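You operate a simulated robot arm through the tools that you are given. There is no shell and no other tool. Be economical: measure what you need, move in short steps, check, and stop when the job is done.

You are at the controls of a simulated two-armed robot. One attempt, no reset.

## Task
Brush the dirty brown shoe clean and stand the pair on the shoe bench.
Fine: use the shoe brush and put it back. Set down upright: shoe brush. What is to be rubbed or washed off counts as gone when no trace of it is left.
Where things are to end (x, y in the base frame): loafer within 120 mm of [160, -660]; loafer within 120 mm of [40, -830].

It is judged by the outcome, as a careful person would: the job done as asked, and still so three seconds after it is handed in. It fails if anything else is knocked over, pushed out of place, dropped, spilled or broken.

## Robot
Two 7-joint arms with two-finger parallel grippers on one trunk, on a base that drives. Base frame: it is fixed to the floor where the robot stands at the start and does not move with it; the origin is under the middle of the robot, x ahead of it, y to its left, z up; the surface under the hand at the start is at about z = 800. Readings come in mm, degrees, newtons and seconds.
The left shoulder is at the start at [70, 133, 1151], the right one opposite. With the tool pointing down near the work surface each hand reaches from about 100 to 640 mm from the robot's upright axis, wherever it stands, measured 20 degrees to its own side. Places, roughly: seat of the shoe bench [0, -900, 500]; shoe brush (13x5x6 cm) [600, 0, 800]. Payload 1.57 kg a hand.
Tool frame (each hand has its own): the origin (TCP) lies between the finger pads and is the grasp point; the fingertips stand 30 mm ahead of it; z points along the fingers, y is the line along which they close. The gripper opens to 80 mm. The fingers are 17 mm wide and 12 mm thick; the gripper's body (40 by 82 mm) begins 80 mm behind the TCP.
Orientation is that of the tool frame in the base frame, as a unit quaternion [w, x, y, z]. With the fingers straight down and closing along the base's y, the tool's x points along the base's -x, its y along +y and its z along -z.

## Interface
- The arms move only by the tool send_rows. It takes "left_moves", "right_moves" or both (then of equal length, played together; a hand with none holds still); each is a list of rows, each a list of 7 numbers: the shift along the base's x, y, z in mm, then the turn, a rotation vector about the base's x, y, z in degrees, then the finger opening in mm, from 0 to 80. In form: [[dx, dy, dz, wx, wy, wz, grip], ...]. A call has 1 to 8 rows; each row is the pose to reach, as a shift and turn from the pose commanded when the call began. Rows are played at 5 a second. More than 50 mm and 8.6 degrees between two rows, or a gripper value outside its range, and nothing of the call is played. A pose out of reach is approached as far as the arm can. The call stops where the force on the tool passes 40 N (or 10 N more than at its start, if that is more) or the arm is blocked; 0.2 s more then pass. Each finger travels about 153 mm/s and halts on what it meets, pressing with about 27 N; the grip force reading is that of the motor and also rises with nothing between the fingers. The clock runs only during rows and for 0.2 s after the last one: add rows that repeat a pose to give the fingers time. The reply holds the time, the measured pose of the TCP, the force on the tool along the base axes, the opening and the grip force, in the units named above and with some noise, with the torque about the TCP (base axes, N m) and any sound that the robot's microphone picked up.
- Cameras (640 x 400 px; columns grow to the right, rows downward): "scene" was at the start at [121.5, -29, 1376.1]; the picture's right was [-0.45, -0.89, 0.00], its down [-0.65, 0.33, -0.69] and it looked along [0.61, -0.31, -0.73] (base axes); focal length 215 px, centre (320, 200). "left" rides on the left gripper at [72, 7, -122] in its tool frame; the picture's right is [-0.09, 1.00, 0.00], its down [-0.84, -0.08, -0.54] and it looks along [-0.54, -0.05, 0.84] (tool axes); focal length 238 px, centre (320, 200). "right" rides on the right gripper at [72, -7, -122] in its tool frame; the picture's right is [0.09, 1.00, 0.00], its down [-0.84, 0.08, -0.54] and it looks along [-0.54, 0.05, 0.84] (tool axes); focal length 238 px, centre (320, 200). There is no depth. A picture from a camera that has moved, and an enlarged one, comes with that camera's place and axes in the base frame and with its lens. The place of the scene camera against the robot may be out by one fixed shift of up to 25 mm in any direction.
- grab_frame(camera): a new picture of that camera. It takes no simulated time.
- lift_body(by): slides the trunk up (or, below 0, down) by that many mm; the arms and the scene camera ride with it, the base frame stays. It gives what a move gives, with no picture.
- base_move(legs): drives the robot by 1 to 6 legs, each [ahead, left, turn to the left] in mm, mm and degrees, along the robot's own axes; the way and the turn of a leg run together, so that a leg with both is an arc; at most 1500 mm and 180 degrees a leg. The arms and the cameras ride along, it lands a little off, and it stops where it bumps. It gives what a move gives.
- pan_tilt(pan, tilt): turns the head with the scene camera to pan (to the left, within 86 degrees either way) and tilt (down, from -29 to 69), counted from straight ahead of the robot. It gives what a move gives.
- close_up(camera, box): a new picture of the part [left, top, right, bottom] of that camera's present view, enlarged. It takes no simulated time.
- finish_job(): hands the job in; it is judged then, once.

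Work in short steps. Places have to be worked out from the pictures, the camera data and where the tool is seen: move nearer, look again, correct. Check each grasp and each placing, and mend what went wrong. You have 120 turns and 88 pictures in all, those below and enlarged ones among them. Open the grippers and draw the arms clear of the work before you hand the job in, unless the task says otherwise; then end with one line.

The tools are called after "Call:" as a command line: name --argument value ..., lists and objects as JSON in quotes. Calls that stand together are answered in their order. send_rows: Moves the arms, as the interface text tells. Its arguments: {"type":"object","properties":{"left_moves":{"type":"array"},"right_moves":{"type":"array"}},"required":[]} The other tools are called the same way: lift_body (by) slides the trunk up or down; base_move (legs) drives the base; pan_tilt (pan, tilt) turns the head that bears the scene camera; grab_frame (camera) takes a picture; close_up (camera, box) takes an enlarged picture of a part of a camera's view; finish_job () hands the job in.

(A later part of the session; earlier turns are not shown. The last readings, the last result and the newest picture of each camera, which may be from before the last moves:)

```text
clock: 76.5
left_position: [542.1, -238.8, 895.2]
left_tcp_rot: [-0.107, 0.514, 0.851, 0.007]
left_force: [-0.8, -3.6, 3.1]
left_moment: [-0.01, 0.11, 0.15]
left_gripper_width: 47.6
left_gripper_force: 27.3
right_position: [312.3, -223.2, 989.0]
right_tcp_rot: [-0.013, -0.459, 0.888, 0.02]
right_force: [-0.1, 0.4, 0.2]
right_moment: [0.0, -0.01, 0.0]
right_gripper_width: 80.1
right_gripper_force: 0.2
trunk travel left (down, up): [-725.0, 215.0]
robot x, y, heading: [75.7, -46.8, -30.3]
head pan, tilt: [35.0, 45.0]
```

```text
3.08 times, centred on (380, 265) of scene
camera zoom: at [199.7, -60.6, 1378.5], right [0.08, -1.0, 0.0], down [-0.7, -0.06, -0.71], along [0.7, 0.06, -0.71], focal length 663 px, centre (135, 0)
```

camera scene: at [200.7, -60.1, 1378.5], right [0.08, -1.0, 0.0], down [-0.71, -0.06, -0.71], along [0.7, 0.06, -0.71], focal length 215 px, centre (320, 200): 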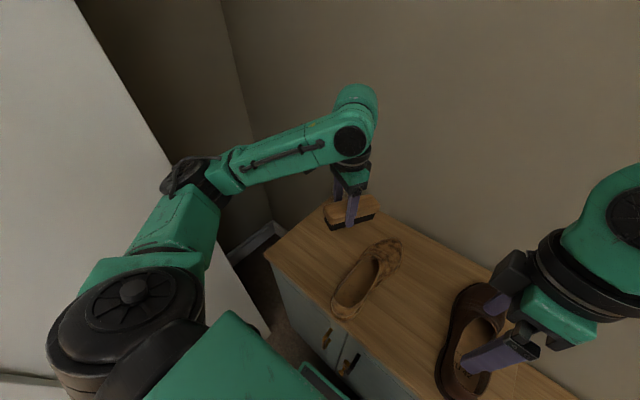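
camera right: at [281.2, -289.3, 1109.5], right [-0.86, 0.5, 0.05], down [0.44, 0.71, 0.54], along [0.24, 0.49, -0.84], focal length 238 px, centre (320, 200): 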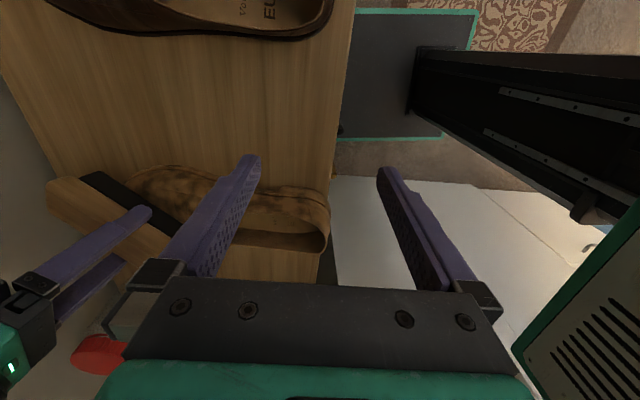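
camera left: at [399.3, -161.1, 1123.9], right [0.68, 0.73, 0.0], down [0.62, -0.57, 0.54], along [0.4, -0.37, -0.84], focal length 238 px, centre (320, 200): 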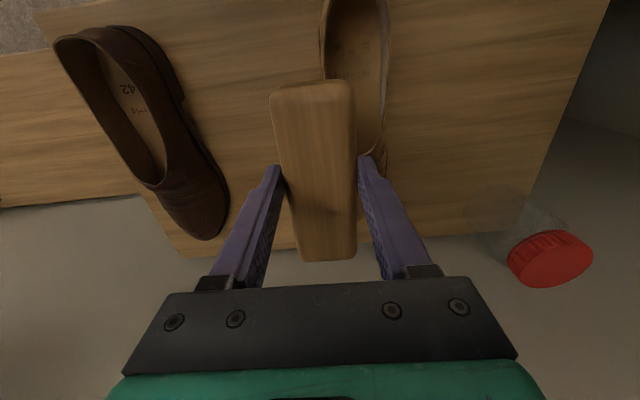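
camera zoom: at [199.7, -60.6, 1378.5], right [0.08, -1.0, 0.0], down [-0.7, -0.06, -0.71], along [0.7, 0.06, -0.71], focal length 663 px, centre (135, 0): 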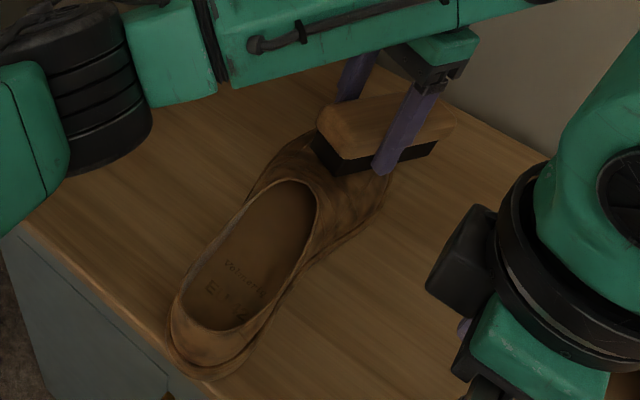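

It keeps getting browner, toward the other shoe's colour. More twisting with slightly more pressure.

Call:
send_rows --left_moves '[[0, 0, -1.5, 0, 0, 8, 30], [0, 0, -1.5, 0, 0, 16, 30], [0, 0, -1.5, 0, 0, 24, 30], [0, 0, -1.5, 0, 0, 32, 30], [0, 0, -1.5, 0, 0, 24, 30], [0, 0, -1.5, 0, 0, 16, 30], [0, 0, -1.5, 0, 0, 8, 30], [0, 0, -1.5, 0, 0, 0, 30]]'

Call:
send_rows --left_moves '[[0, 0, 0, 0, 0, 8, 30], [0, 0, 0, 0, 0, 16, 30], [0, 0, 0, 0, 0, 24, 30], [0, 0, 0, 0, 0, 32, 30], [0, 0, 0, 0, 0, 24, 30], [0, 0, 0, 0, 0, 16, 30], [0, 0, 0, 0, 0, 8, 30], [0, 0, 0, 0, 0, 0, 30]]'

Call:
send_rows --left_moves '[[0, 0, 0, 0, 0, 8, 30], [0, 0, 0, 0, 0, 16, 30], [0, 0, 0, 0, 0, 24, 30], [0, 0, 0, 0, 0, 32, 30], [0, 0, 0, 0, 0, 24, 30], [0, 0, 0, 0, 0, 16, 30], [0, 0, 0, 0, 0, 8, 30], [0, 0, 0, 0, 0, 0, 30]]'

Call:
close_up --camera "scene" --box '[300, 200, 460, 330]'

```text
clock: 78.3
left_position: [543.1, -237.5, 891.4]
left_tcp_rot: [-0.105, 0.515, 0.851, 0.007]
left_force: [-0.9, -2.5, 0.3]
left_moment: [-0.02, 0.12, 0.1]
left_gripper_width: 47.9
left_gripper_force: 27.5
right_position: [312.8, -222.9, 987.3]
right_tcp_rot: [-0.013, -0.458, 0.889, 0.02]
right_force: [0.5, 0.8, -0.4]
right_moment: [-0.02, -0.01, -0.02]
right_gripper_width: 80.0
right_gripper_force: 0.0
trunk travel left (down, up): [-725.0, 215.0]
robot x, y, heading: [75.3, -49.3, -30.0]
head pan, tilt: [35.0, 45.0]
```

```text
clock: 80.1
left_position: [541.9, -239.4, 892.5]
left_tcp_rot: [-0.106, 0.515, 0.851, 0.007]
left_force: [-0.6, -0.1, -1.3]
left_moment: [-0.01, 0.0, -0.02]
left_gripper_width: 47.5
left_gripper_force: 27.1
right_position: [310.5, -221.8, 989.1]
right_tcp_rot: [-0.013, -0.459, 0.888, 0.02]
right_force: [-0.3, 0.7, 0.2]
right_moment: [-0.03, 0.02, -0.01]
right_gripper_width: 79.8
right_gripper_force: 0.0
trunk travel left (down, up): [-725.0, 215.0]
robot x, y, heading: [75.9, -49.0, -30.0]
head pan, tilt: [35.0, 45.0]
```

```text
clock: 81.9
left_position: [541.8, -238.0, 893.3]
left_tcp_rot: [-0.106, 0.515, 0.85, 0.007]
left_force: [0.5, -0.8, -1.0]
left_moment: [0.02, 0.02, 0.04]
left_gripper_width: 47.6
left_gripper_force: 27.0
right_position: [312.4, -223.7, 987.3]
right_tcp_rot: [-0.012, -0.459, 0.888, 0.021]
right_force: [-0.3, -0.1, -0.5]
right_moment: [-0.01, -0.04, 0.02]
right_gripper_width: 79.9
right_gripper_force: 0.0
trunk travel left (down, up): [-725.0, 215.0]
robot x, y, heading: [76.6, -50.1, -30.3]
head pan, tilt: [35.0, 45.0]
```

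```text
3.08 times, centred on (380, 265) of scene
camera zoom: at [200.2, -60.3, 1378.5], right [0.08, -1.0, 0.0], down [-0.7, -0.06, -0.71], along [0.7, 0.06, -0.71], focal length 663 px, centre (135, 0)
```

zoom: 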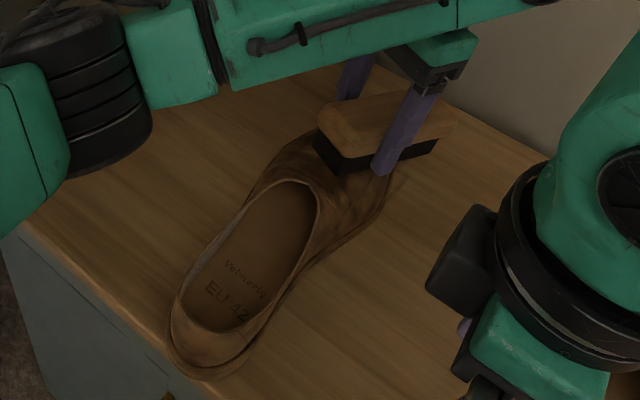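

Still progressing. Contact is light, so I press 3 mm more and continue.

Call:
send_rows --left_moves '[[0, 0, -1.5, 0, 0, 0, 30], [0, 0, -3, 0, 0, 0, 30], [0, 0, -3, 0, 0, 8, 30], [0, 0, -3, 0, 0, 16, 30], [0, 0, -3, 0, 0, 24, 30], [0, 0, -3, 0, 0, 16, 30], [0, 0, -3, 0, 0, 8, 30], [0, 0, -3, 0, 0, 0, 30]]'

Call:
send_rows --left_moves '[[0, 0, -0.5, 0, 0, 8, 30], [0, 0, -0.5, 0, 0, 16, 30], [0, 0, -0.5, 0, 0, 24, 30], [0, 0, -0.5, 0, 0, 32, 30], [0, 0, -0.5, 0, 0, 24, 30], [0, 0, -0.5, 0, 0, 16, 30], [0, 0, -0.5, 0, 0, 8, 30], [0, 0, -0.5, 0, 0, 0, 30]]'

Call:
send_rows --left_moves '[[0, 0, -0.5, 0, 0, 8, 30], [0, 0, -0.5, 0, 0, 16, 30], [0, 0, -0.5, 0, 0, 24, 30], [0, 0, -0.5, 0, 0, 32, 30], [0, 0, -0.5, 0, 0, 24, 30], [0, 0, -0.5, 0, 0, 16, 30], [0, 0, -0.5, 0, 0, 8, 30], [0, 0, -0.5, 0, 0, 0, 30]]'

Call:
close_up --camera "scene" --box '[300, 200, 460, 330]'

```text
clock: 83.7
left_position: [539.1, -240.4, 890.6]
left_tcp_rot: [-0.106, 0.515, 0.851, 0.008]
left_force: [-3.6, -8.8, 7.7]
left_moment: [0.06, 0.39, 0.34]
left_gripper_width: 47.6
left_gripper_force: 27.2
right_position: [310.7, -224.8, 988.4]
right_tcp_rot: [-0.012, -0.459, 0.888, 0.021]
right_force: [-0.9, -1.1, -0.6]
right_moment: [-0.01, -0.02, -0.01]
right_gripper_width: 80.0
right_gripper_force: 0.1
trunk travel left (down, up): [-725.0, 215.0]
robot x, y, heading: [77.8, -47.6, -30.3]
head pan, tilt: [35.0, 45.0]
```

```text
clock: 85.5
left_position: [541.7, -236.7, 887.7]
left_tcp_rot: [-0.108, 0.515, 0.85, 0.007]
left_force: [0.4, 0.2, -0.9]
left_moment: [0.05, 0.0, 0.02]
left_gripper_width: 47.8
left_gripper_force: 26.8
right_position: [312.3, -223.1, 988.5]
right_tcp_rot: [-0.013, -0.458, 0.889, 0.02]
right_force: [0.1, 0.7, 0.4]
right_moment: [0.03, 0.0, 0.01]
right_gripper_width: 80.0
right_gripper_force: 0.1
trunk travel left (down, up): [-725.0, 215.0]
robot x, y, heading: [74.1, -49.4, -30.2]
head pan, tilt: [35.0, 45.0]
```

```text
clock: 87.3
left_position: [541.9, -237.6, 887.6]
left_tcp_rot: [-0.106, 0.515, 0.851, 0.008]
left_force: [1.0, 0.7, -0.9]
left_moment: [0.02, -0.01, -0.01]
left_gripper_width: 47.4
left_gripper_force: 27.1
right_position: [310.9, -223.3, 987.4]
right_tcp_rot: [-0.012, -0.459, 0.888, 0.02]
right_force: [0.3, -0.1, -0.3]
right_moment: [0.01, 0.02, -0.01]
right_gripper_width: 80.0
right_gripper_force: 0.1
trunk travel left (down, up): [-725.0, 215.0]
robot x, y, heading: [78.1, -50.5, -30.4]
head pan, tilt: [35.0, 45.0]
```

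```text
3.08 times, centred on (380, 265) of scene
camera zoom: at [200.2, -60.4, 1378.5], right [0.08, -1.0, 0.0], down [-0.7, -0.06, -0.71], along [0.7, 0.06, -0.71], focal length 663 px, centre (135, 0)
```

zoom: 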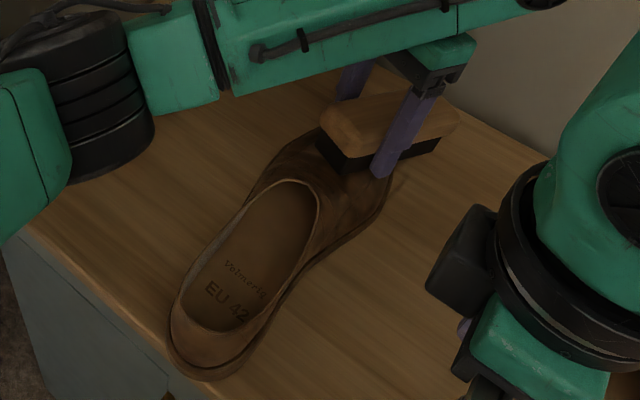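

Nearly there. I re-centre the brush 20 mm back over the vamp, find contact and scrub again.

Call:
send_rows --left_moves '[[0, 0, 12, 0, 0, 8, 30], [-16, 8, 14, 0, 0, 16, 30], [-16, 8, 10, 0, 0, 16, 30], [-16, 8, 7, 0, 0, 16, 30], [-16, 8, 4, 0, 0, 16, 30], [-16, 8, 2, 0, 0, 16, 30]]'

```text
clock: 88.7
left_position: [526.8, -229.8, 893.0]
left_tcp_rot: [-0.102, 0.39, 0.915, -0.009]
left_force: [9.9, -5.0, 21.2]
left_moment: [0.42, 0.11, -0.11]
left_gripper_width: 47.4
left_gripper_force: 27.0
right_position: [311.5, -222.5, 988.7]
right_tcp_rot: [-0.012, -0.458, 0.889, 0.02]
right_force: [0.1, -0.4, -0.2]
right_moment: [-0.01, -0.01, 0.03]
right_gripper_width: 80.0
right_gripper_force: 0.0
trunk travel left (down, up): [-725.0, 215.0]
robot x, y, heading: [79.8, -47.9, -30.1]
head pan, tilt: [35.0, 45.0]
```

Contact at 21 N. Twist both ways around this yaw.

Call:
send_rows --left_moves '[[0, 0, 0, 0, 0, 8, 30], [0, 0, 0, 0, 0, 16, 30], [0, 0, 0, 0, 0, 8, 30], [0, 0, 0, 0, 0, 0, 30], [0, 0, 0, 0, 0, -8, 30], [0, 0, 0, 0, 0, -16, 30], [0, 0, 0, 0, 0, -8, 30], [0, 0, 0, 0, 0, 0, 30]]'

Call:
send_rows --left_moves '[[0, 0, -1, 0, 0, 8, 30], [0, 0, -1, 0, 0, 16, 30], [0, 0, -1, 0, 0, 8, 30], [0, 0, -1, 0, 0, 0, 30], [0, 0, -1, 0, 0, -8, 30], [0, 0, -1, 0, 0, -16, 30], [0, 0, -1, 0, 0, -8, 30], [0, 0, -1, 0, 0, 0, 30]]'

Call:
send_rows --left_moves '[[0, 0, -1, 0, 0, 8, 30], [0, 0, -1, 0, 0, 16, 30], [0, 0, -1, 0, 0, 8, 30], [0, 0, -1, 0, 0, 0, 30], [0, 0, -1, 0, 0, -8, 30], [0, 0, -1, 0, 0, -16, 30], [0, 0, -1, 0, 0, -8, 30], [0, 0, -1, 0, 0, 0, 30]]'

Call:
close_up --camera "scene" --box '[300, 200, 460, 330]'

```text
clock: 90.5
left_position: [525.6, -229.9, 890.2]
left_tcp_rot: [-0.105, 0.39, 0.915, -0.007]
left_force: [-1.2, -0.1, -0.4]
left_moment: [0.05, 0.06, 0.01]
left_gripper_width: 47.6
left_gripper_force: 27.1
right_position: [311.6, -223.0, 988.3]
right_tcp_rot: [-0.013, -0.46, 0.888, 0.019]
right_force: [-0.2, 0.2, -0.6]
right_moment: [-0.03, 0.01, 0.01]
right_gripper_width: 80.0
right_gripper_force: 0.1
trunk travel left (down, up): [-725.0, 215.0]
robot x, y, heading: [78.3, -48.8, -30.3]
head pan, tilt: [35.0, 45.0]
```

```text
clock: 92.3
left_position: [526.6, -229.9, 888.4]
left_tcp_rot: [-0.105, 0.39, 0.915, -0.009]
left_force: [-1.0, 0.7, -1.1]
left_moment: [0.02, 0.04, 0.01]
left_gripper_width: 47.5
left_gripper_force: 27.0
right_position: [311.9, -222.7, 988.4]
right_tcp_rot: [-0.013, -0.46, 0.888, 0.02]
right_force: [0.7, -0.3, -0.5]
right_moment: [0.0, 0.0, -0.01]
right_gripper_width: 80.2
right_gripper_force: 0.1
trunk travel left (down, up): [-725.0, 215.0]
robot x, y, heading: [76.6, -49.3, -30.0]
head pan, tilt: [35.0, 45.0]
```

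```text
clock: 94.1
left_position: [526.3, -229.8, 888.5]
left_tcp_rot: [-0.105, 0.389, 0.915, -0.008]
left_force: [0.4, -0.7, -1.1]
left_moment: [0.04, 0.03, -0.01]
left_gripper_width: 47.5
left_gripper_force: 26.6
right_position: [312.1, -223.2, 987.9]
right_tcp_rot: [-0.012, -0.459, 0.888, 0.02]
right_force: [0.5, 0.8, -0.2]
right_moment: [-0.01, 0.0, 0.01]
right_gripper_width: 79.9
right_gripper_force: 0.1
trunk travel left (down, up): [-725.0, 215.0]
robot x, y, heading: [76.6, -48.6, -30.1]
head pan, tilt: [35.0, 45.0]
```

```text
3.08 times, centred on (380, 265) of scene
camera zoom: at [200.2, -60.0, 1378.6], right [0.08, -1.0, 0.0], down [-0.7, -0.06, -0.71], along [0.7, 0.06, -0.71], focal length 663 px, centre (135, 0)
```

zoom: 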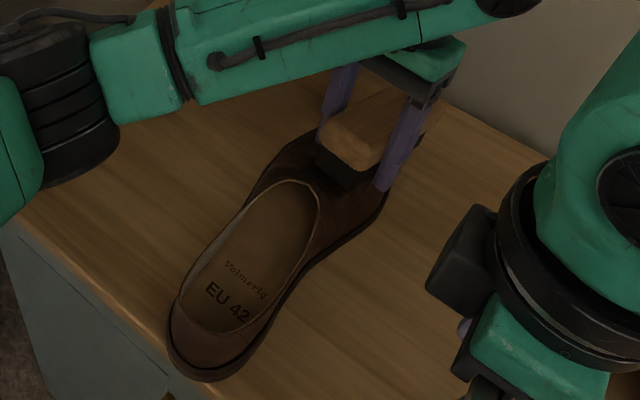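

It now looks like the clean one. A couple more passes with renewed contact for safety.

Call:
send_rows --left_moves '[[0, 0, -2, 0, 0, 0, 30], [0, 0, -3, 0, 0, 8, 30], [0, 0, -3, 0, 0, 16, 30], [0, 0, -3, 0, 0, 8, 30], [0, 0, -3, 0, 0, 0, 30], [0, 0, -3, 0, 0, -8, 30], [0, 0, -3, 0, 0, -16, 30], [0, 0, -3, 0, 0, 0, 30]]'

Call:
send_rows --left_moves '[[0, 0, -2, 0, 0, 8, 30], [0, 0, -2, 0, 0, 16, 30], [0, 0, -2, 0, 0, 8, 30], [0, 0, -2, 0, 0, 0, 30], [0, 0, -2, 0, 0, -8, 30], [0, 0, -2, 0, 0, -16, 30], [0, 0, -2, 0, 0, -8, 30], [0, 0, -2, 0, 0, 0, 30]]'

Call:
send_rows --left_moves '[[0, 0, 30, 0, 0, -4, 30], [0, 10, 70, -3, -4, -8, 30], [-15, 30, 105, -6.9, -9.8, -12, 30]]'

Call:
pan_tilt --pan 0 --tilt 50

Call:
close_up --camera "scene" --box '[180, 140, 420, 310]'

Call:
close_up --camera "right" --box '[80, 130, 360, 270]'

```text
refused: row 8 steps farther than a row can; nothing moved
```

```text
clock: 95.9
left_position: [527.1, -229.5, 886.2]
left_tcp_rot: [-0.105, 0.39, 0.915, -0.007]
left_force: [8.6, 2.3, 7.0]
left_moment: [0.11, -0.32, -0.11]
left_gripper_width: 47.8
left_gripper_force: 26.7
right_position: [313.0, -222.2, 987.5]
right_tcp_rot: [-0.013, -0.459, 0.888, 0.02]
right_force: [0.4, -0.8, 0.0]
right_moment: [0.01, -0.03, -0.02]
right_gripper_width: 79.9
right_gripper_force: 0.1
trunk travel left (down, up): [-725.0, 215.0]
robot x, y, heading: [77.9, -48.4, -30.2]
head pan, tilt: [35.0, 45.0]
```

```text
clock: 96.7
left_position: [509.4, -199.4, 990.6]
left_tcp_rot: [-0.002, 0.49, 0.872, -0.019]
left_force: [0.2, -0.2, -0.9]
left_moment: [-0.02, 0.0, -0.01]
left_gripper_width: 47.3
left_gripper_force: 27.2
right_position: [310.7, -221.2, 988.4]
right_tcp_rot: [-0.012, -0.46, 0.888, 0.019]
right_force: [-0.4, 0.1, -0.1]
right_moment: [-0.01, 0.0, 0.03]
right_gripper_width: 80.1
right_gripper_force: 0.1
trunk travel left (down, up): [-725.0, 215.0]
robot x, y, heading: [79.4, -51.6, -30.0]
head pan, tilt: [35.0, 45.0]
```

```text
clock: 97.7
left_position: [512.0, -199.2, 989.3]
left_tcp_rot: [-0.005, 0.489, 0.872, -0.019]
left_force: [0.0, 0.5, -0.5]
left_moment: [0.04, 0.02, 0.01]
left_gripper_width: 47.6
left_gripper_force: 26.9
right_position: [312.1, -222.6, 987.3]
right_tcp_rot: [-0.012, -0.459, 0.888, 0.02]
right_force: [-0.2, 0.5, 0.3]
right_moment: [-0.02, 0.0, 0.03]
right_gripper_width: 79.8
right_gripper_force: 0.0
trunk travel left (down, up): [-725.0, 215.0]
robot x, y, heading: [76.3, -47.8, -30.2]
head pan, tilt: [0.0, 50.0]
```

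```text
2.35 times, centred on (300, 225) of scene
camera zoom: at [185.9, -105.3, 1371.6], right [-0.5, -0.86, 0.0], down [-0.66, 0.39, -0.64], along [0.56, -0.32, -0.77], focal length 507 px, centre (367, 141)
```

zoom: 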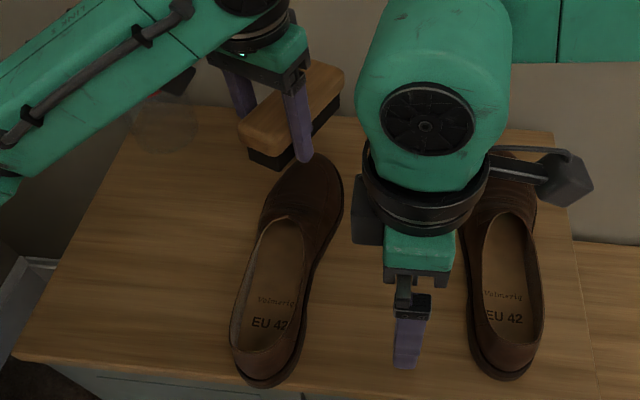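

```text
2.29 times, centred on (220, 200) of right
camera zoom: at [281.2, -288.4, 1109.7], right [-0.86, 0.5, 0.05], down [0.44, 0.71, 0.54], along [0.24, 0.49, -0.84], focal length 545 px, centre (549, 200)
```

zoom: 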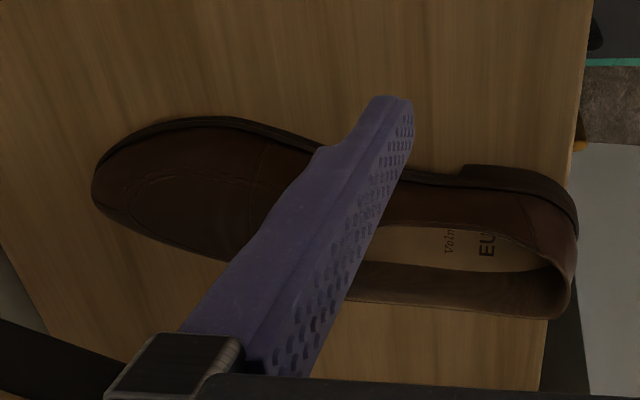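

The shoe is fully clean. To put the brush back I return the base to its starting pose, where the home spot was comfortably reachable.

Call:
base_move --legs '[[-87, 0, 0], [0, 0, 30]]'

Call:
grab_frame --camera "scene"

```text
clock: 100.2
left_position: [454.2, 82.4, 990.2]
left_tcp_rot: [0.002, 0.247, 0.969, -0.019]
left_force: [0.3, 0.1, -1.0]
left_moment: [0.02, 0.01, 0.01]
left_gripper_width: 47.4
left_gripper_force: 27.0
right_position: [293.1, -38.9, 988.4]
right_tcp_rot: [-0.018, -0.672, 0.74, 0.017]
right_force: [0.2, 0.0, 0.1]
right_moment: [-0.01, 0.0, -0.02]
right_gripper_width: 80.0
right_gripper_force: 0.0
trunk travel left (down, up): [-725.0, 215.0]
robot x, y, heading: [-1.4, -7.6, -0.4]
head pan, tilt: [0.0, 50.0]
```

```text
32 pictures are left
camera scene: at [128.3, 1.4, 1371.6], right [-0.01, -1.0, 0.0], down [-0.77, 0.0, -0.64], along [0.64, 0.0, -0.77], focal length 215 px, centre (320, 200)
```

scene: 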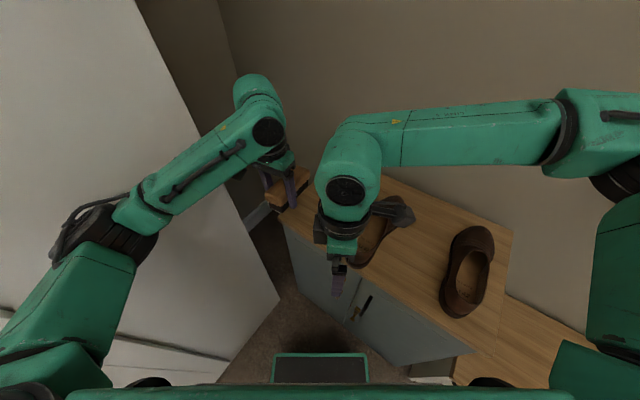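

Move the left hand above the brush's home spot with matching yaw, levelled, while the right hand withdraws to its side.

Call:
send_rows --left_moves '[[25, -20, 0, 0.6, -0.1, -0.6, 30], [50, -40, 0, 1.1, -0.2, -1.2, 30], [75, -60, 0, 1.7, -0.3, -1.8, 30], [98, -80, 0, 2.2, -0.35, -2.4, 30], [98, -80, -30, 2.2, -0.35, -2.4, 30], [98, -80, -60, 2.2, -0.35, -2.4, 30], [98, -80, -90, 2.2, -0.35, -2.4, 30], [98, -80, -110, 2.2, -0.35, -2.4, 30]]' --right_moves '[[2, -30, 10, 0, 0, -5, 80], [4, -62, 20, 0, 0, -10, 80], [6, -94, 30, 0, 0, -15, 80], [8, -126, 40, 0, 0, -20, 80], [10, -158, 50, 0, 0, -25, 80], [12, -190, 60, 0, 0, -30, 80], [14, -222, 70, 0, 0, -35, 80], [16, -254, 80, 0, 0, -40, 80]]'

Call:
close_up --camera "left" --box '[120, 0, 520, 280]'

```text
clock: 102.0
left_position: [552.3, 0.7, 879.8]
left_tcp_rot: [-0.001, 0.267, 0.964, 0.001]
left_force: [0.3, 0.6, -1.0]
left_moment: [0.01, 0.04, 0.05]
left_gripper_width: 47.6
left_gripper_force: 27.1
right_position: [308.5, -292.4, 1068.4]
right_tcp_rot: [-0.01, -0.379, 0.925, 0.021]
right_force: [0.1, -0.1, 0.7]
right_moment: [0.0, -0.02, -0.01]
right_gripper_width: 80.3
right_gripper_force: 0.1
trunk travel left (down, up): [-725.0, 215.0]
robot x, y, heading: [3.0, -3.4, -0.4]
head pan, tilt: [0.0, 50.0]
```

```text
1.43 times, centred on (320, 140) of left
camera zoom: at [493.3, 42.7, 1001.6], right [0.59, 0.81, 0.0], down [0.68, -0.5, 0.54], along [0.44, -0.32, -0.84], focal length 340 px, centre (320, 286)
```

zoom: 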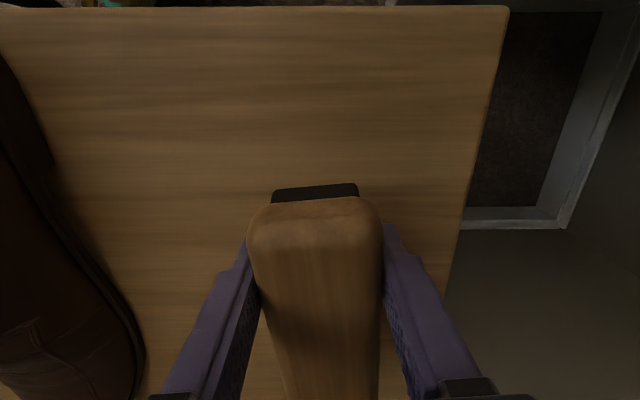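

The brush appears to have pitched in the grip (near end up). I check from the scene camera before setting it down.

Call:
close_up --camera "scene" --box '[220, 120, 380, 240]'

Call:
grab_frame --camera "left"

```text
3.33 times, centred on (300, 180) of scene
camera zoom: at [127.8, 1.1, 1371.7], right [0.0, -1.0, 0.0], down [-0.77, 0.0, -0.64], along [0.64, 0.0, -0.77], focal length 718 px, centre (387, 267)
```

zoom: 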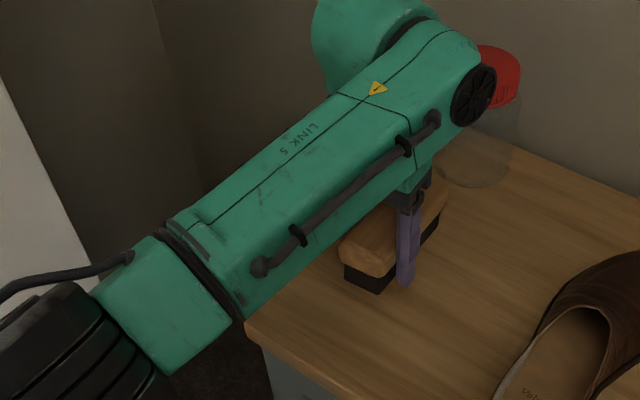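

```text
29 pictures are left
camera left: at [493.3, 42.7, 1001.6], right [0.59, 0.81, 0.0], down [0.68, -0.5, 0.54], along [0.44, -0.32, -0.84], focal length 238 px, centre (320, 200)
```

left: 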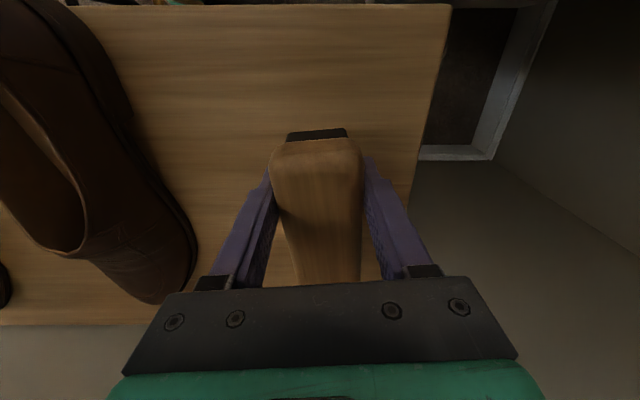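

The brush sits tilted ~27° in the grip (near end up). I lean the hand back by 25° to level it, raised a little, and check.

Call:
send_rows --left_moves '[[0, 0, 12, -4.3, -7.1, 0, 30], [0, 0, 12, -8.6, -14.2, 0, 30], [0, 0, 12, -12.9, -21.4, 0, 30], [0, 0, 12, -12.9, -21.4, 0, 30]]'

Call:
close_up --camera "scene" --box '[220, 120, 380, 240]'

Call:
close_up --camera "right" --box '[0, 100, 320, 400]'

```text
clock: 103.0
left_position: [552.3, 2.6, 893.6]
left_tcp_rot: [0.207, 0.261, 0.941, -0.058]
left_force: [0.0, -0.1, -0.6]
left_moment: [0.01, 0.04, -0.01]
left_gripper_width: 47.6
left_gripper_force: 27.7
right_position: [309.3, -291.4, 1067.1]
right_tcp_rot: [-0.011, -0.379, 0.925, 0.02]
right_force: [0.0, -0.4, -0.4]
right_moment: [0.03, 0.02, 0.01]
right_gripper_width: 79.9
right_gripper_force: 0.0
trunk travel left (down, up): [-725.0, 215.0]
robot x, y, heading: [3.0, -8.4, -0.2]
head pan, tilt: [0.0, 50.0]
```

```text
3.33 times, centred on (300, 180) of scene
camera zoom: at [128.4, 1.3, 1371.6], right [0.0, -1.0, 0.0], down [-0.77, 0.0, -0.64], along [0.64, 0.0, -0.77], focal length 718 px, centre (387, 267)
```

zoom: 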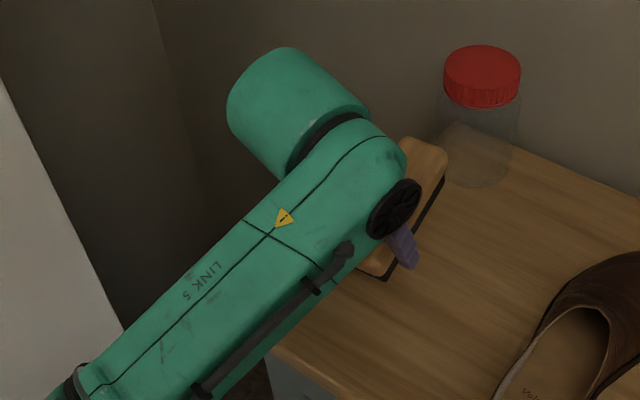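

```text
1.33 times, centred on (160, 250) of right
camera zoom: at [267.3, -350.8, 1189.1], right [-0.76, 0.64, 0.05], down [0.56, 0.63, 0.54], along [0.32, 0.44, -0.84], focal length 318 px, centre (533, 133)
```

zoom: 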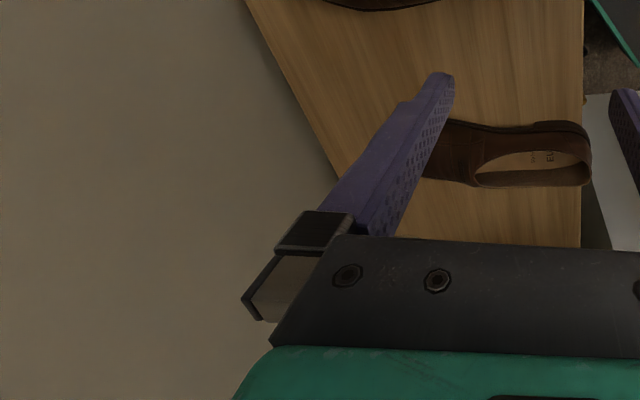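

Roughly level. Lower in small steps to contact and read the torque.

Call:
send_rows --left_moves '[[0, 0, -8, 0.8, 1.3, 0, 30], [0, 0, -14, 1.6, 2.6, 0, 30], [0, 0, -20, 1.6, 2.6, 0, 30], [0, 0, -25, 1.6, 2.6, 0, 30]]'

```text
clock: 104.0
left_position: [551.8, 1.4, 866.6]
left_tcp_rot: [0.182, 0.262, 0.946, -0.05]
left_force: [0.0, -0.4, -1.7]
left_moment: [0.01, 0.04, 0.0]
left_gripper_width: 47.4
left_gripper_force: 26.6
right_position: [310.8, -292.1, 1067.6]
right_tcp_rot: [-0.011, -0.38, 0.925, 0.021]
right_force: [0.3, 0.1, -0.2]
right_moment: [-0.03, -0.03, 0.03]
right_gripper_width: 79.7
right_gripper_force: 0.0
trunk travel left (down, up): [-725.0, 215.0]
robot x, y, heading: [2.5, -3.7, -0.2]
head pan, tilt: [0.0, 50.0]
```

Call:
send_rows --left_moves '[[0, 0, -4, 0, 0, 0, 30], [0, 0, -8, 0, 0, 0, 30], [0, 0, -12, 0, 0, 0, 30]]'

```text
clock: 104.8
left_position: [551.9, 1.0, 855.1]
left_tcp_rot: [0.182, 0.263, 0.946, -0.051]
left_force: [-0.4, 0.0, -1.3]
left_moment: [0.04, 0.06, -0.02]
left_gripper_width: 47.4
left_gripper_force: 26.8
right_position: [309.9, -290.7, 1067.7]
right_tcp_rot: [-0.012, -0.379, 0.925, 0.021]
right_force: [0.6, -0.1, -0.1]
right_moment: [0.0, -0.01, 0.02]
right_gripper_width: 80.1
right_gripper_force: 0.1
trunk travel left (down, up): [-725.0, 215.0]
robot x, y, heading: [0.7, -2.8, -0.1]
head pan, tilt: [0.0, 50.0]
```

No contact yet (the brush slid up in the grip). Continue down.

Call:
send_rows --left_moves '[[0, 0, -3, 0, 0, 0, 30], [0, 0, -6, 0, 0, 0, 30], [0, 0, -9, 0, 0, 0, 30], [0, 0, -12, 0, 0, 0, 30]]'

Call:
close_up --camera "scene" --box '[240, 140, 370, 240]'

```text
clock: 105.8
left_position: [551.2, 1.4, 844.0]
left_tcp_rot: [0.182, 0.263, 0.946, -0.05]
left_force: [-0.6, -0.2, -1.2]
left_moment: [0.03, 0.03, 0.01]
left_gripper_width: 47.6
left_gripper_force: 26.6
right_position: [309.4, -292.8, 1067.5]
right_tcp_rot: [-0.012, -0.379, 0.925, 0.021]
right_force: [0.1, 0.2, 0.8]
right_moment: [-0.05, 0.04, 0.01]
right_gripper_width: 79.8
right_gripper_force: 0.0
trunk travel left (down, up): [-725.0, 215.0]
robot x, y, heading: [6.4, -3.8, -0.2]
head pan, tilt: [0.0, 50.0]
```

```text
4.00 times, centred on (305, 190) of scene
camera zoom: at [128.3, 1.6, 1371.6], right [0.0, -1.0, 0.0], down [-0.77, 0.0, -0.64], along [0.64, 0.0, -0.77], focal length 862 px, centre (380, 240)
```

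zoom: 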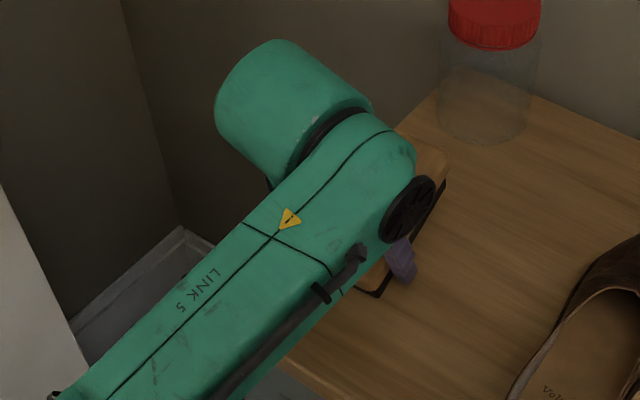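

Continue carefully; fingertips still clear the table by ~12 mm.

Call:
send_rows --left_moves '[[0, 0, -2, 0, 0, 0, 30], [0, 0, -4, 0, 0, 0, 30], [0, 0, -6, 0, 0, 0, 30]]'

Call:
grab_frame --camera "left"

```text
clock: 106.6
left_position: [552.3, 3.0, 836.7]
left_tcp_rot: [0.183, 0.263, 0.946, -0.05]
left_force: [0.8, 0.0, 0.8]
left_moment: [-0.02, 0.07, 0.01]
left_gripper_width: 47.5
left_gripper_force: 26.6
right_position: [306.4, -291.5, 1068.4]
right_tcp_rot: [-0.011, -0.379, 0.925, 0.021]
right_force: [-0.6, 0.0, 0.2]
right_moment: [0.03, 0.02, -0.02]
right_gripper_width: 79.9
right_gripper_force: 0.1
trunk travel left (down, up): [-725.0, 215.0]
robot x, y, heading: [5.2, -3.4, -0.5]
head pan, tilt: [0.0, 50.0]
```

```text
25 pictures are left
camera left: at [459.0, 64.4, 923.2], right [0.59, 0.81, 0.04], down [0.45, -0.36, 0.81], along [0.67, -0.46, -0.58], focal length 238 px, centre (320, 200)
```

left: 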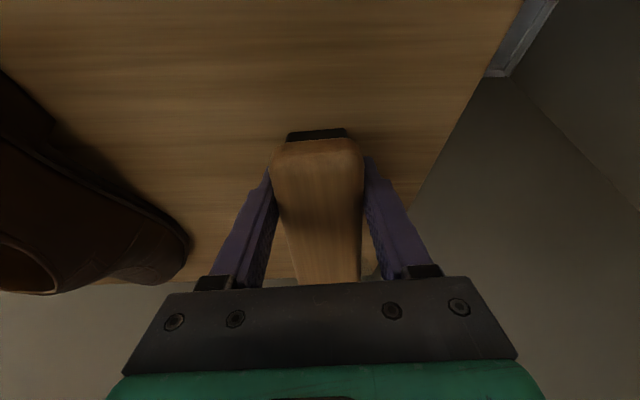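

First light touch (force changed ~2 N). A touch lower to settle it.

Call:
send_rows --left_moves '[[0, 0, -1.5, 0, 0, 0, 30], [0, 0, -3, 0, 0, 0, 30]]'

```text
clock: 107.2
left_position: [553.0, 1.7, 837.9]
left_tcp_rot: [0.186, 0.262, 0.946, -0.05]
left_force: [2.0, 1.8, 15.2]
left_moment: [0.08, 0.29, -0.03]
left_gripper_width: 47.8
left_gripper_force: 27.2
right_position: [307.0, -291.3, 1067.7]
right_tcp_rot: [-0.011, -0.38, 0.925, 0.021]
right_force: [0.4, -0.4, 0.3]
right_moment: [0.01, 0.01, 0.02]
right_gripper_width: 80.0
right_gripper_force: 0.2
trunk travel left (down, up): [-725.0, 215.0]
robot x, y, heading: [-3.4, -4.1, -0.3]
head pan, tilt: [0.0, 50.0]
```

Contact 15 N near the middle, so it's about level. Release and withdraw along the fingers.

Call:
send_rows --left_moves '[[0, 0, 1, 0, 0, 0, 52], [0, 0, 1, 0, 0, 0, 62], [0, 0, 1, 0, 0, 0, 78], [-6, 4, 20, 0, 0, 0, 80], [-16, 10, 50, 0, 0, 0, 80], [-30, 18, 95, 0, 0, 0, 80], [-45, 25, 140, 0, 0, 0, 80]]'

Call:
grab_frame --camera "left"

```text
clock: 108.8
left_position: [505.7, 26.1, 974.1]
left_tcp_rot: [0.182, 0.262, 0.947, -0.049]
left_force: [0.1, 0.0, 0.3]
left_moment: [0.0, 0.02, 0.03]
left_gripper_width: 80.2
left_gripper_force: 0.0
right_position: [308.3, -291.1, 1067.5]
right_tcp_rot: [-0.01, -0.38, 0.925, 0.021]
right_force: [0.2, -0.3, -0.4]
right_moment: [0.0, -0.01, -0.01]
right_gripper_width: 79.9
right_gripper_force: 0.1
trunk travel left (down, up): [-725.0, 215.0]
robot x, y, heading: [-2.0, -3.0, 0.0]
head pan, tilt: [0.0, 50.0]
```

```text
24 pictures are left
camera left: at [413.0, 88.5, 1061.2], right [0.59, 0.81, 0.04], down [0.45, -0.36, 0.81], along [0.67, -0.46, -0.58], focal length 238 px, centre (320, 200)
```

left: 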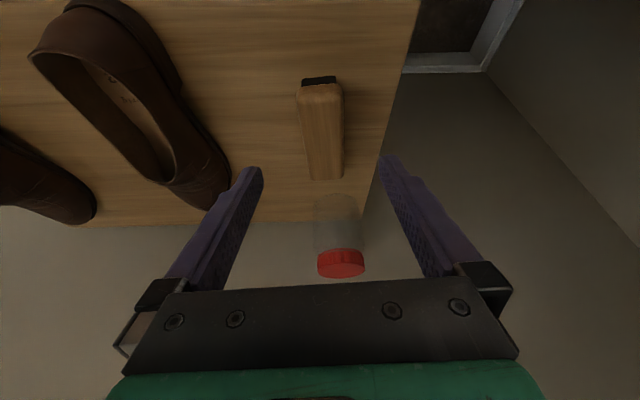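

The brush stands upright within ~8 mm of its home. Next, bring the left hand to a level ready pose, then turn and shift the base right for picking the other shoe with the left hand.

Call:
send_rows --left_moves '[[-5, 0, 20, 3.6, 6, 0, 80], [-15, 5, 40, 7.2, 12, 0, 80], [-30, 10, 50, 10.8, 18, 0, 80], [-50, 10, 50, 10.8, 18, 0, 80]]'

Call:
base_move --legs '[[0, 0, -35], [0, -140, 0], [42, 0, 0]]'

Call:
grab_frame --camera "left"

```text
clock: 109.8
left_position: [456.3, 36.6, 1025.3]
left_tcp_rot: [0.007, 0.267, 0.964, -0.001]
left_force: [0.5, 0.2, -0.7]
left_moment: [0.02, 0.01, 0.03]
left_gripper_width: 79.9
left_gripper_force: 0.1
right_position: [307.2, -290.7, 1067.1]
right_tcp_rot: [-0.011, -0.379, 0.925, 0.02]
right_force: [0.3, 0.2, -0.2]
right_moment: [-0.01, -0.02, 0.01]
right_gripper_width: 80.0
right_gripper_force: 0.0
trunk travel left (down, up): [-725.0, 215.0]
robot x, y, heading: [-0.7, -2.3, -0.2]
head pan, tilt: [0.0, 50.0]
```

```text
clock: 113.3
left_position: [348.1, -368.3, 1026.2]
left_tcp_rot: [0.009, 0.545, 0.838, -0.004]
left_force: [-0.7, 0.8, -0.1]
left_moment: [-0.05, -0.03, 0.0]
left_gripper_width: 80.1
left_gripper_force: 0.0
right_position: [37.5, -551.9, 1068.8]
right_tcp_rot: [-0.002, -0.083, 0.996, 0.021]
right_force: [-1.3, 0.3, -0.3]
right_moment: [-0.05, -0.02, -0.01]
right_gripper_width: 80.0
right_gripper_force: 0.2
trunk travel left (down, up): [-725.0, 215.0]
robot x, y, heading: [-45.7, -143.5, -35.3]
head pan, tilt: [0.0, 50.0]
```

```text
23 pictures are left
camera left: at [323.0, -298.7, 1146.4], right [0.95, 0.32, 0.0], down [0.26, -0.79, 0.56], along [0.18, -0.53, -0.83], focal length 238 px, centre (320, 200)
```

left: 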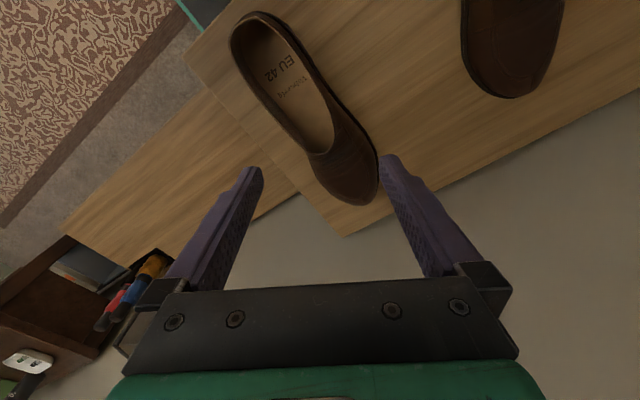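

Base placed well. The shoe's axis is -39°, its left rim at ≈[358,-358]. I align the hand over that wall, opening 54 mm, and look again.

Call:
send_rows --left_moves '[[3, 3, -25, -0.5, -0.5, 7, 70], [6, 6, -50, -0.5, -0.5, 14, 60], [8, 8, -75, -0.5, -0.5, 21, 54], [10, 10, -96, -0.5, -0.5, 27, 54]]'

Call:
grab_frame --camera "left"

```text
clock: 114.3
left_position: [360.5, -360.7, 927.5]
left_tcp_rot: [0.012, 0.333, 0.943, -0.004]
left_force: [1.0, -0.2, 0.4]
left_moment: [0.03, 0.0, -0.03]
left_gripper_width: 53.9
left_gripper_force: 0.0
right_position: [41.0, -555.4, 1068.9]
right_tcp_rot: [-0.003, -0.084, 0.996, 0.023]
right_force: [0.1, -0.6, 0.0]
right_moment: [-0.03, 0.03, 0.02]
right_gripper_width: 80.0
right_gripper_force: 0.1
trunk travel left (down, up): [-725.0, 215.0]
robot x, y, heading: [-41.4, -143.9, -35.1]
head pan, tilt: [0.0, 50.0]
```

```text
22 pictures are left
camera left: at [305.4, -309.2, 1047.6], right [0.7, 0.72, 0.0], down [0.59, -0.58, 0.56], along [0.41, -0.39, -0.83], focal length 238 px, centre (320, 200)
```

left: 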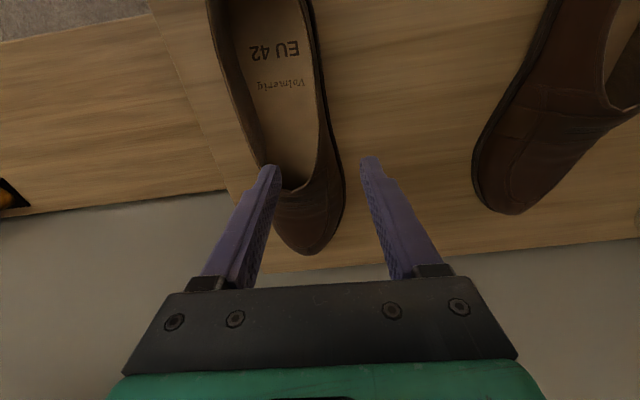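

The wall lies between the fingers (inner one over the opening, outer one outside). Descend with a 5 mm correction and close.

Call:
send_rows --left_moves '[[1, 5, -30, 0, 0, 0, 54], [1, 5, -55, 0, 0, 0, 54], [1, 5, -68, 0, 0, 0, 54], [1, 5, -68, 0, 0, 0, 0], [1, 5, -68, 0, 0, 0, 0], [1, 5, -68, 0, 0, 0, 0], [1, 5, -68, 0, 0, 0, 0]]'

Call:
grab_frame --camera "left"

```text
clock: 115.9
left_position: [361.2, -355.4, 860.4]
left_tcp_rot: [0.013, 0.334, 0.943, -0.004]
left_force: [2.9, 6.0, 4.5]
left_moment: [0.39, -0.45, 0.28]
left_gripper_width: 15.3
left_gripper_force: 26.8
right_position: [41.2, -553.0, 1068.2]
right_tcp_rot: [-0.004, -0.084, 0.996, 0.023]
right_force: [-0.7, -0.6, 0.2]
right_moment: [0.01, -0.05, 0.0]
right_gripper_width: 79.9
right_gripper_force: 0.0
trunk travel left (down, up): [-725.0, 215.0]
robot x, y, heading: [-44.9, -141.0, -35.5]
head pan, tilt: [0.0, 50.0]
```

```text
21 pictures are left
camera left: at [307.2, -303.5, 980.6], right [0.7, 0.72, 0.01], down [0.59, -0.58, 0.56], along [0.41, -0.39, -0.83], focal length 238 px, centre (320, 200)
```

left: 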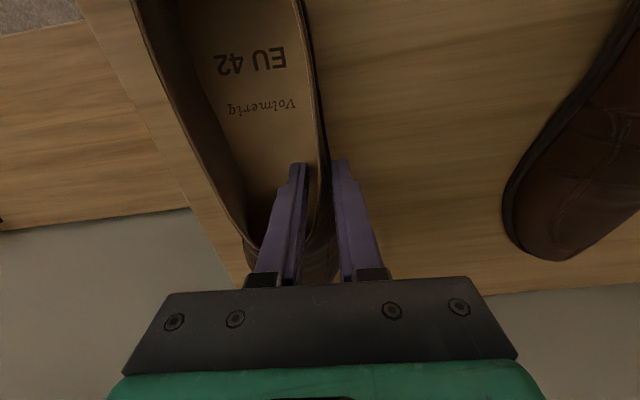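

Gripped the wall (15 mm). Lift a bit and check.

Call:
send_rows --left_moves '[[0, 0, 10, 0, 0, 0, 0], [0, 0, 30, 0, 0, 0, 0], [0, 0, 60, 0, 0, 0, 0], [0, 0, 80, 0, 0, 0, 0], [0, 0, 80, 0, 0, 0, 0]]'

Call:
grab_frame --camera "scene"

```text
clock: 117.1
left_position: [361.2, -356.9, 941.6]
left_tcp_rot: [0.013, 0.335, 0.942, -0.003]
left_force: [0.4, 0.5, -3.7]
left_moment: [0.13, -0.04, 0.01]
left_gripper_width: 10.8
left_gripper_force: 26.9
right_position: [41.6, -556.1, 1067.1]
right_tcp_rot: [-0.005, -0.083, 0.996, 0.023]
right_force: [-0.8, 0.3, 0.0]
right_moment: [0.02, 0.02, 0.02]
right_gripper_width: 80.0
right_gripper_force: 0.1
trunk travel left (down, up): [-725.0, 215.0]
robot x, y, heading: [-45.4, -140.6, -35.1]
head pan, tilt: [0.0, 50.0]
```

```text
20 pictures are left
camera scene: at [58.0, -209.8, 1371.6], right [-0.58, -0.82, 0.0], down [-0.63, 0.44, -0.64], along [0.52, -0.37, -0.77], focal length 215 px, centre (320, 200)
```

scene: 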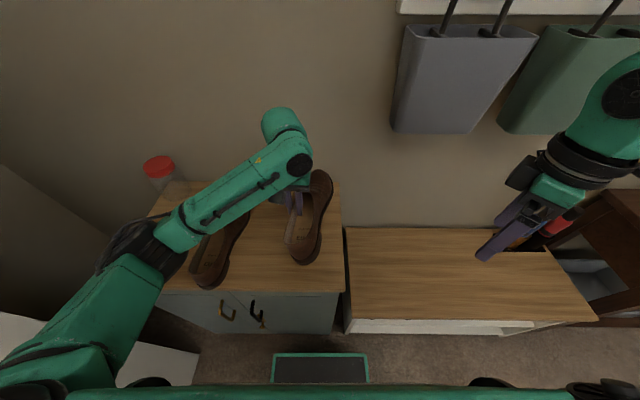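

Shoe held (≈3 N), slightly rolled but stable. The bench front is parallel to the table front; targets are mid-seat. I drive 420 mm to the right, backing 10 mm.

Call:
base_move --legs '[[-10, 0, 0], [0, -420, 0]]'

Call:
grab_frame --camera "scene"

```text
clock: 120.0
left_position: [111.7, -691.6, 941.5]
left_tcp_rot: [0.013, 0.333, 0.943, -0.003]
left_force: [0.3, 0.3, -3.0]
left_moment: [0.15, -0.08, -0.01]
left_gripper_width: 10.7
left_gripper_force: 27.2
right_position: [-206.7, -890.8, 1067.5]
right_tcp_rot: [-0.005, -0.085, 0.996, 0.023]
right_force: [-0.5, 0.0, 0.5]
right_moment: [0.0, 0.0, -0.01]
right_gripper_width: 79.7
right_gripper_force: 0.1
trunk travel left (down, up): [-725.0, 215.0]
robot x, y, heading: [-296.3, -481.7, -35.3]
head pan, tilt: [0.0, 50.0]
```

```text
19 pictures are left
camera scene: at [-191.7, -545.9, 1371.6], right [-0.58, -0.82, 0.0], down [-0.63, 0.44, -0.64], along [0.52, -0.37, -0.77], focal length 215 px, centre (320, 200)
```

scene: 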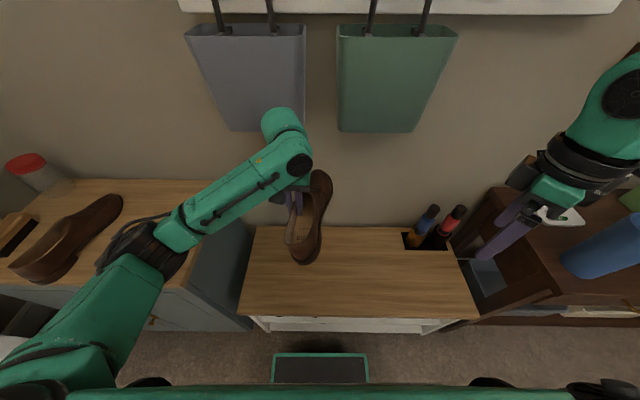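

Layout is clear: the desk starts well right of the right arm. I move the shoe over [40,-830] first, then lower the trunk 290 mm.

Call:
send_rows --left_moves '[[-14, -19, 0, 0, 0, 0, 0], [-28, -38, 0, 0, 0, 0, 0], [-42, -58, 0, 0, 0, 0, 0], [-56, -77, 0, 0, 0, 0, 0], [-70, -96, 0, 0, 0, 0, 0]]'

Call:
lift_body --by -290

Call:
grab_frame --camera "scene"

```text
clock: 121.2
left_position: [41.5, -788.2, 940.9]
left_tcp_rot: [0.013, 0.333, 0.943, -0.002]
left_force: [-0.3, -0.3, -2.9]
left_moment: [0.11, -0.02, -0.01]
left_gripper_width: 10.7
left_gripper_force: 26.8
right_position: [-209.7, -892.0, 1067.6]
right_tcp_rot: [-0.005, -0.086, 0.996, 0.024]
right_force: [-0.5, -1.3, 1.0]
right_moment: [0.02, -0.01, 0.01]
right_gripper_width: 80.1
right_gripper_force: 0.0
trunk travel left (down, up): [-725.0, 215.0]
robot x, y, heading: [-298.8, -480.4, -35.2]
head pan, tilt: [0.0, 50.0]
```

```text
clock: 124.2
left_position: [40.7, -788.0, 650.4]
left_tcp_rot: [0.013, 0.333, 0.943, -0.004]
left_force: [-0.5, 0.4, -3.0]
left_moment: [0.15, -0.06, 0.01]
left_gripper_width: 10.7
left_gripper_force: 27.3
right_position: [-208.5, -891.0, 777.8]
right_tcp_rot: [-0.004, -0.085, 0.996, 0.023]
right_force: [0.0, 0.0, 0.1]
right_moment: [-0.02, -0.01, -0.02]
right_gripper_width: 80.0
right_gripper_force: 0.1
trunk travel left (down, up): [-435.0, 505.0]
robot x, y, heading: [-297.3, -482.1, -35.1]
head pan, tilt: [0.0, 50.0]
```

```text
18 pictures are left
camera scene: at [-192.5, -546.5, 1081.6], right [-0.58, -0.82, 0.0], down [-0.63, 0.44, -0.64], along [0.53, -0.37, -0.77], focal length 215 px, centre (320, 200)
```

scene: 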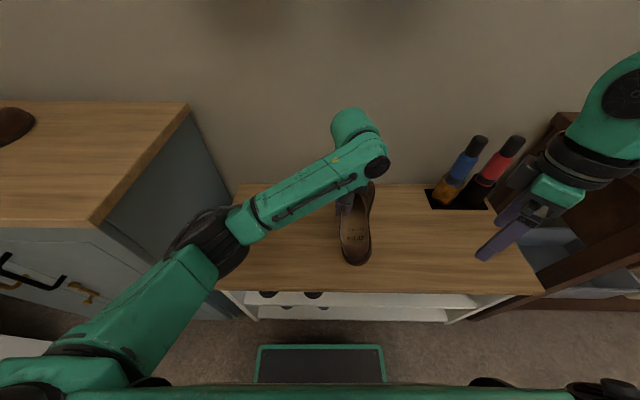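

All clear. Lower the shoe toward the seat (expected rest at TCP z≈560).

Call:
send_rows --left_moves '[[0, 0, -30, 0, 0, 0, 0], [0, 0, -55, 0, 0, 0, 0], [0, 0, -65, 0, 0, 0, 0], [0, 0, -73, 0, 0, 0, 0]]'

Call:
close_up --camera "scene" --box '[280, 160, 440, 280]'

```text
clock: 125.2
left_position: [42.1, -787.0, 577.6]
left_tcp_rot: [0.012, 0.332, 0.943, -0.002]
left_force: [-0.2, -0.1, -3.7]
left_moment: [0.13, -0.04, 0.03]
left_gripper_width: 10.7
left_gripper_force: 26.9
right_position: [-208.0, -890.2, 777.9]
right_tcp_rot: [-0.003, -0.085, 0.996, 0.023]
right_force: [-0.2, -0.4, 0.1]
right_moment: [0.01, 0.02, -0.02]
right_gripper_width: 80.3
right_gripper_force: 0.0
trunk travel left (down, up): [-435.0, 505.0]
robot x, y, heading: [-297.0, -482.1, -35.1]
head pan, tilt: [0.0, 50.0]
```

```text
3.33 times, centred on (360, 220) of scene
camera zoom: at [-192.4, -546.6, 1081.6], right [-0.58, -0.82, 0.0], down [-0.63, 0.44, -0.64], along [0.53, -0.37, -0.77], focal length 718 px, centre (187, 133)
```

zoom: 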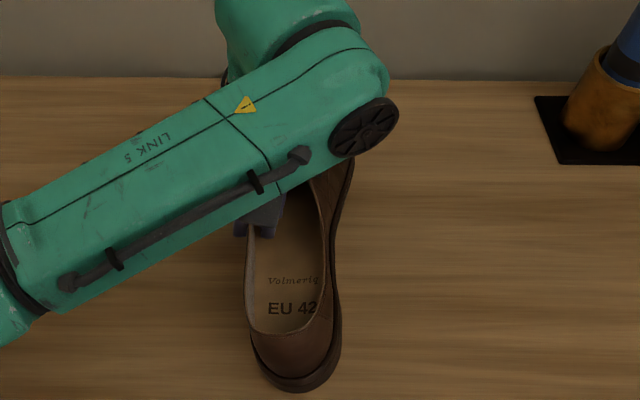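

Call:
send_rows --left_moves '[[0, 0, -5, 0, 0, 0, 0], [0, 0, -10, 0, 0, 0, 0], [0, 0, -14, 0, 0, 0, 0]]'

```text
clock: 126.0
left_position: [40.2, -788.4, 564.2]
left_tcp_rot: [0.013, 0.333, 0.943, -0.004]
left_force: [-0.2, -0.1, -3.6]
left_moment: [0.1, -0.06, 0.0]
left_gripper_width: 10.5
left_gripper_force: 26.9
right_position: [-207.9, -892.0, 777.9]
right_tcp_rot: [-0.004, -0.086, 0.996, 0.023]
right_force: [-0.4, 0.1, -0.9]
right_moment: [0.0, 0.02, -0.05]
right_gripper_width: 80.3
right_gripper_force: 0.1
trunk travel left (down, up): [-435.0, 505.0]
robot x, y, heading: [-293.7, -479.6, -35.1]
head pan, tilt: [0.0, 50.0]
```

No contact yet; continue in small steps.

Call:
send_rows --left_moves '[[0, 0, -3, 0, 0, 0, 0], [0, 0, -6, 0, 0, 0, 0], [0, 0, -9, 0, 0, 0, 0]]'

```text
clock: 126.8
left_position: [39.9, -787.1, 561.9]
left_tcp_rot: [0.019, 0.333, 0.943, -0.008]
left_force: [1.0, 0.6, 39.3]
left_moment: [0.38, 0.13, -0.01]
left_gripper_width: 11.1
left_gripper_force: 26.7
right_position: [-210.3, -888.4, 780.2]
right_tcp_rot: [-0.002, -0.086, 0.996, 0.02]
right_force: [0.5, 0.6, 0.9]
right_moment: [0.0, 0.03, 0.01]
right_gripper_width: 80.1
right_gripper_force: 0.0
trunk travel left (down, up): [-435.0, 505.0]
robot x, y, heading: [-294.1, -476.7, -35.1]
head pan, tilt: [0.0, 50.0]
```

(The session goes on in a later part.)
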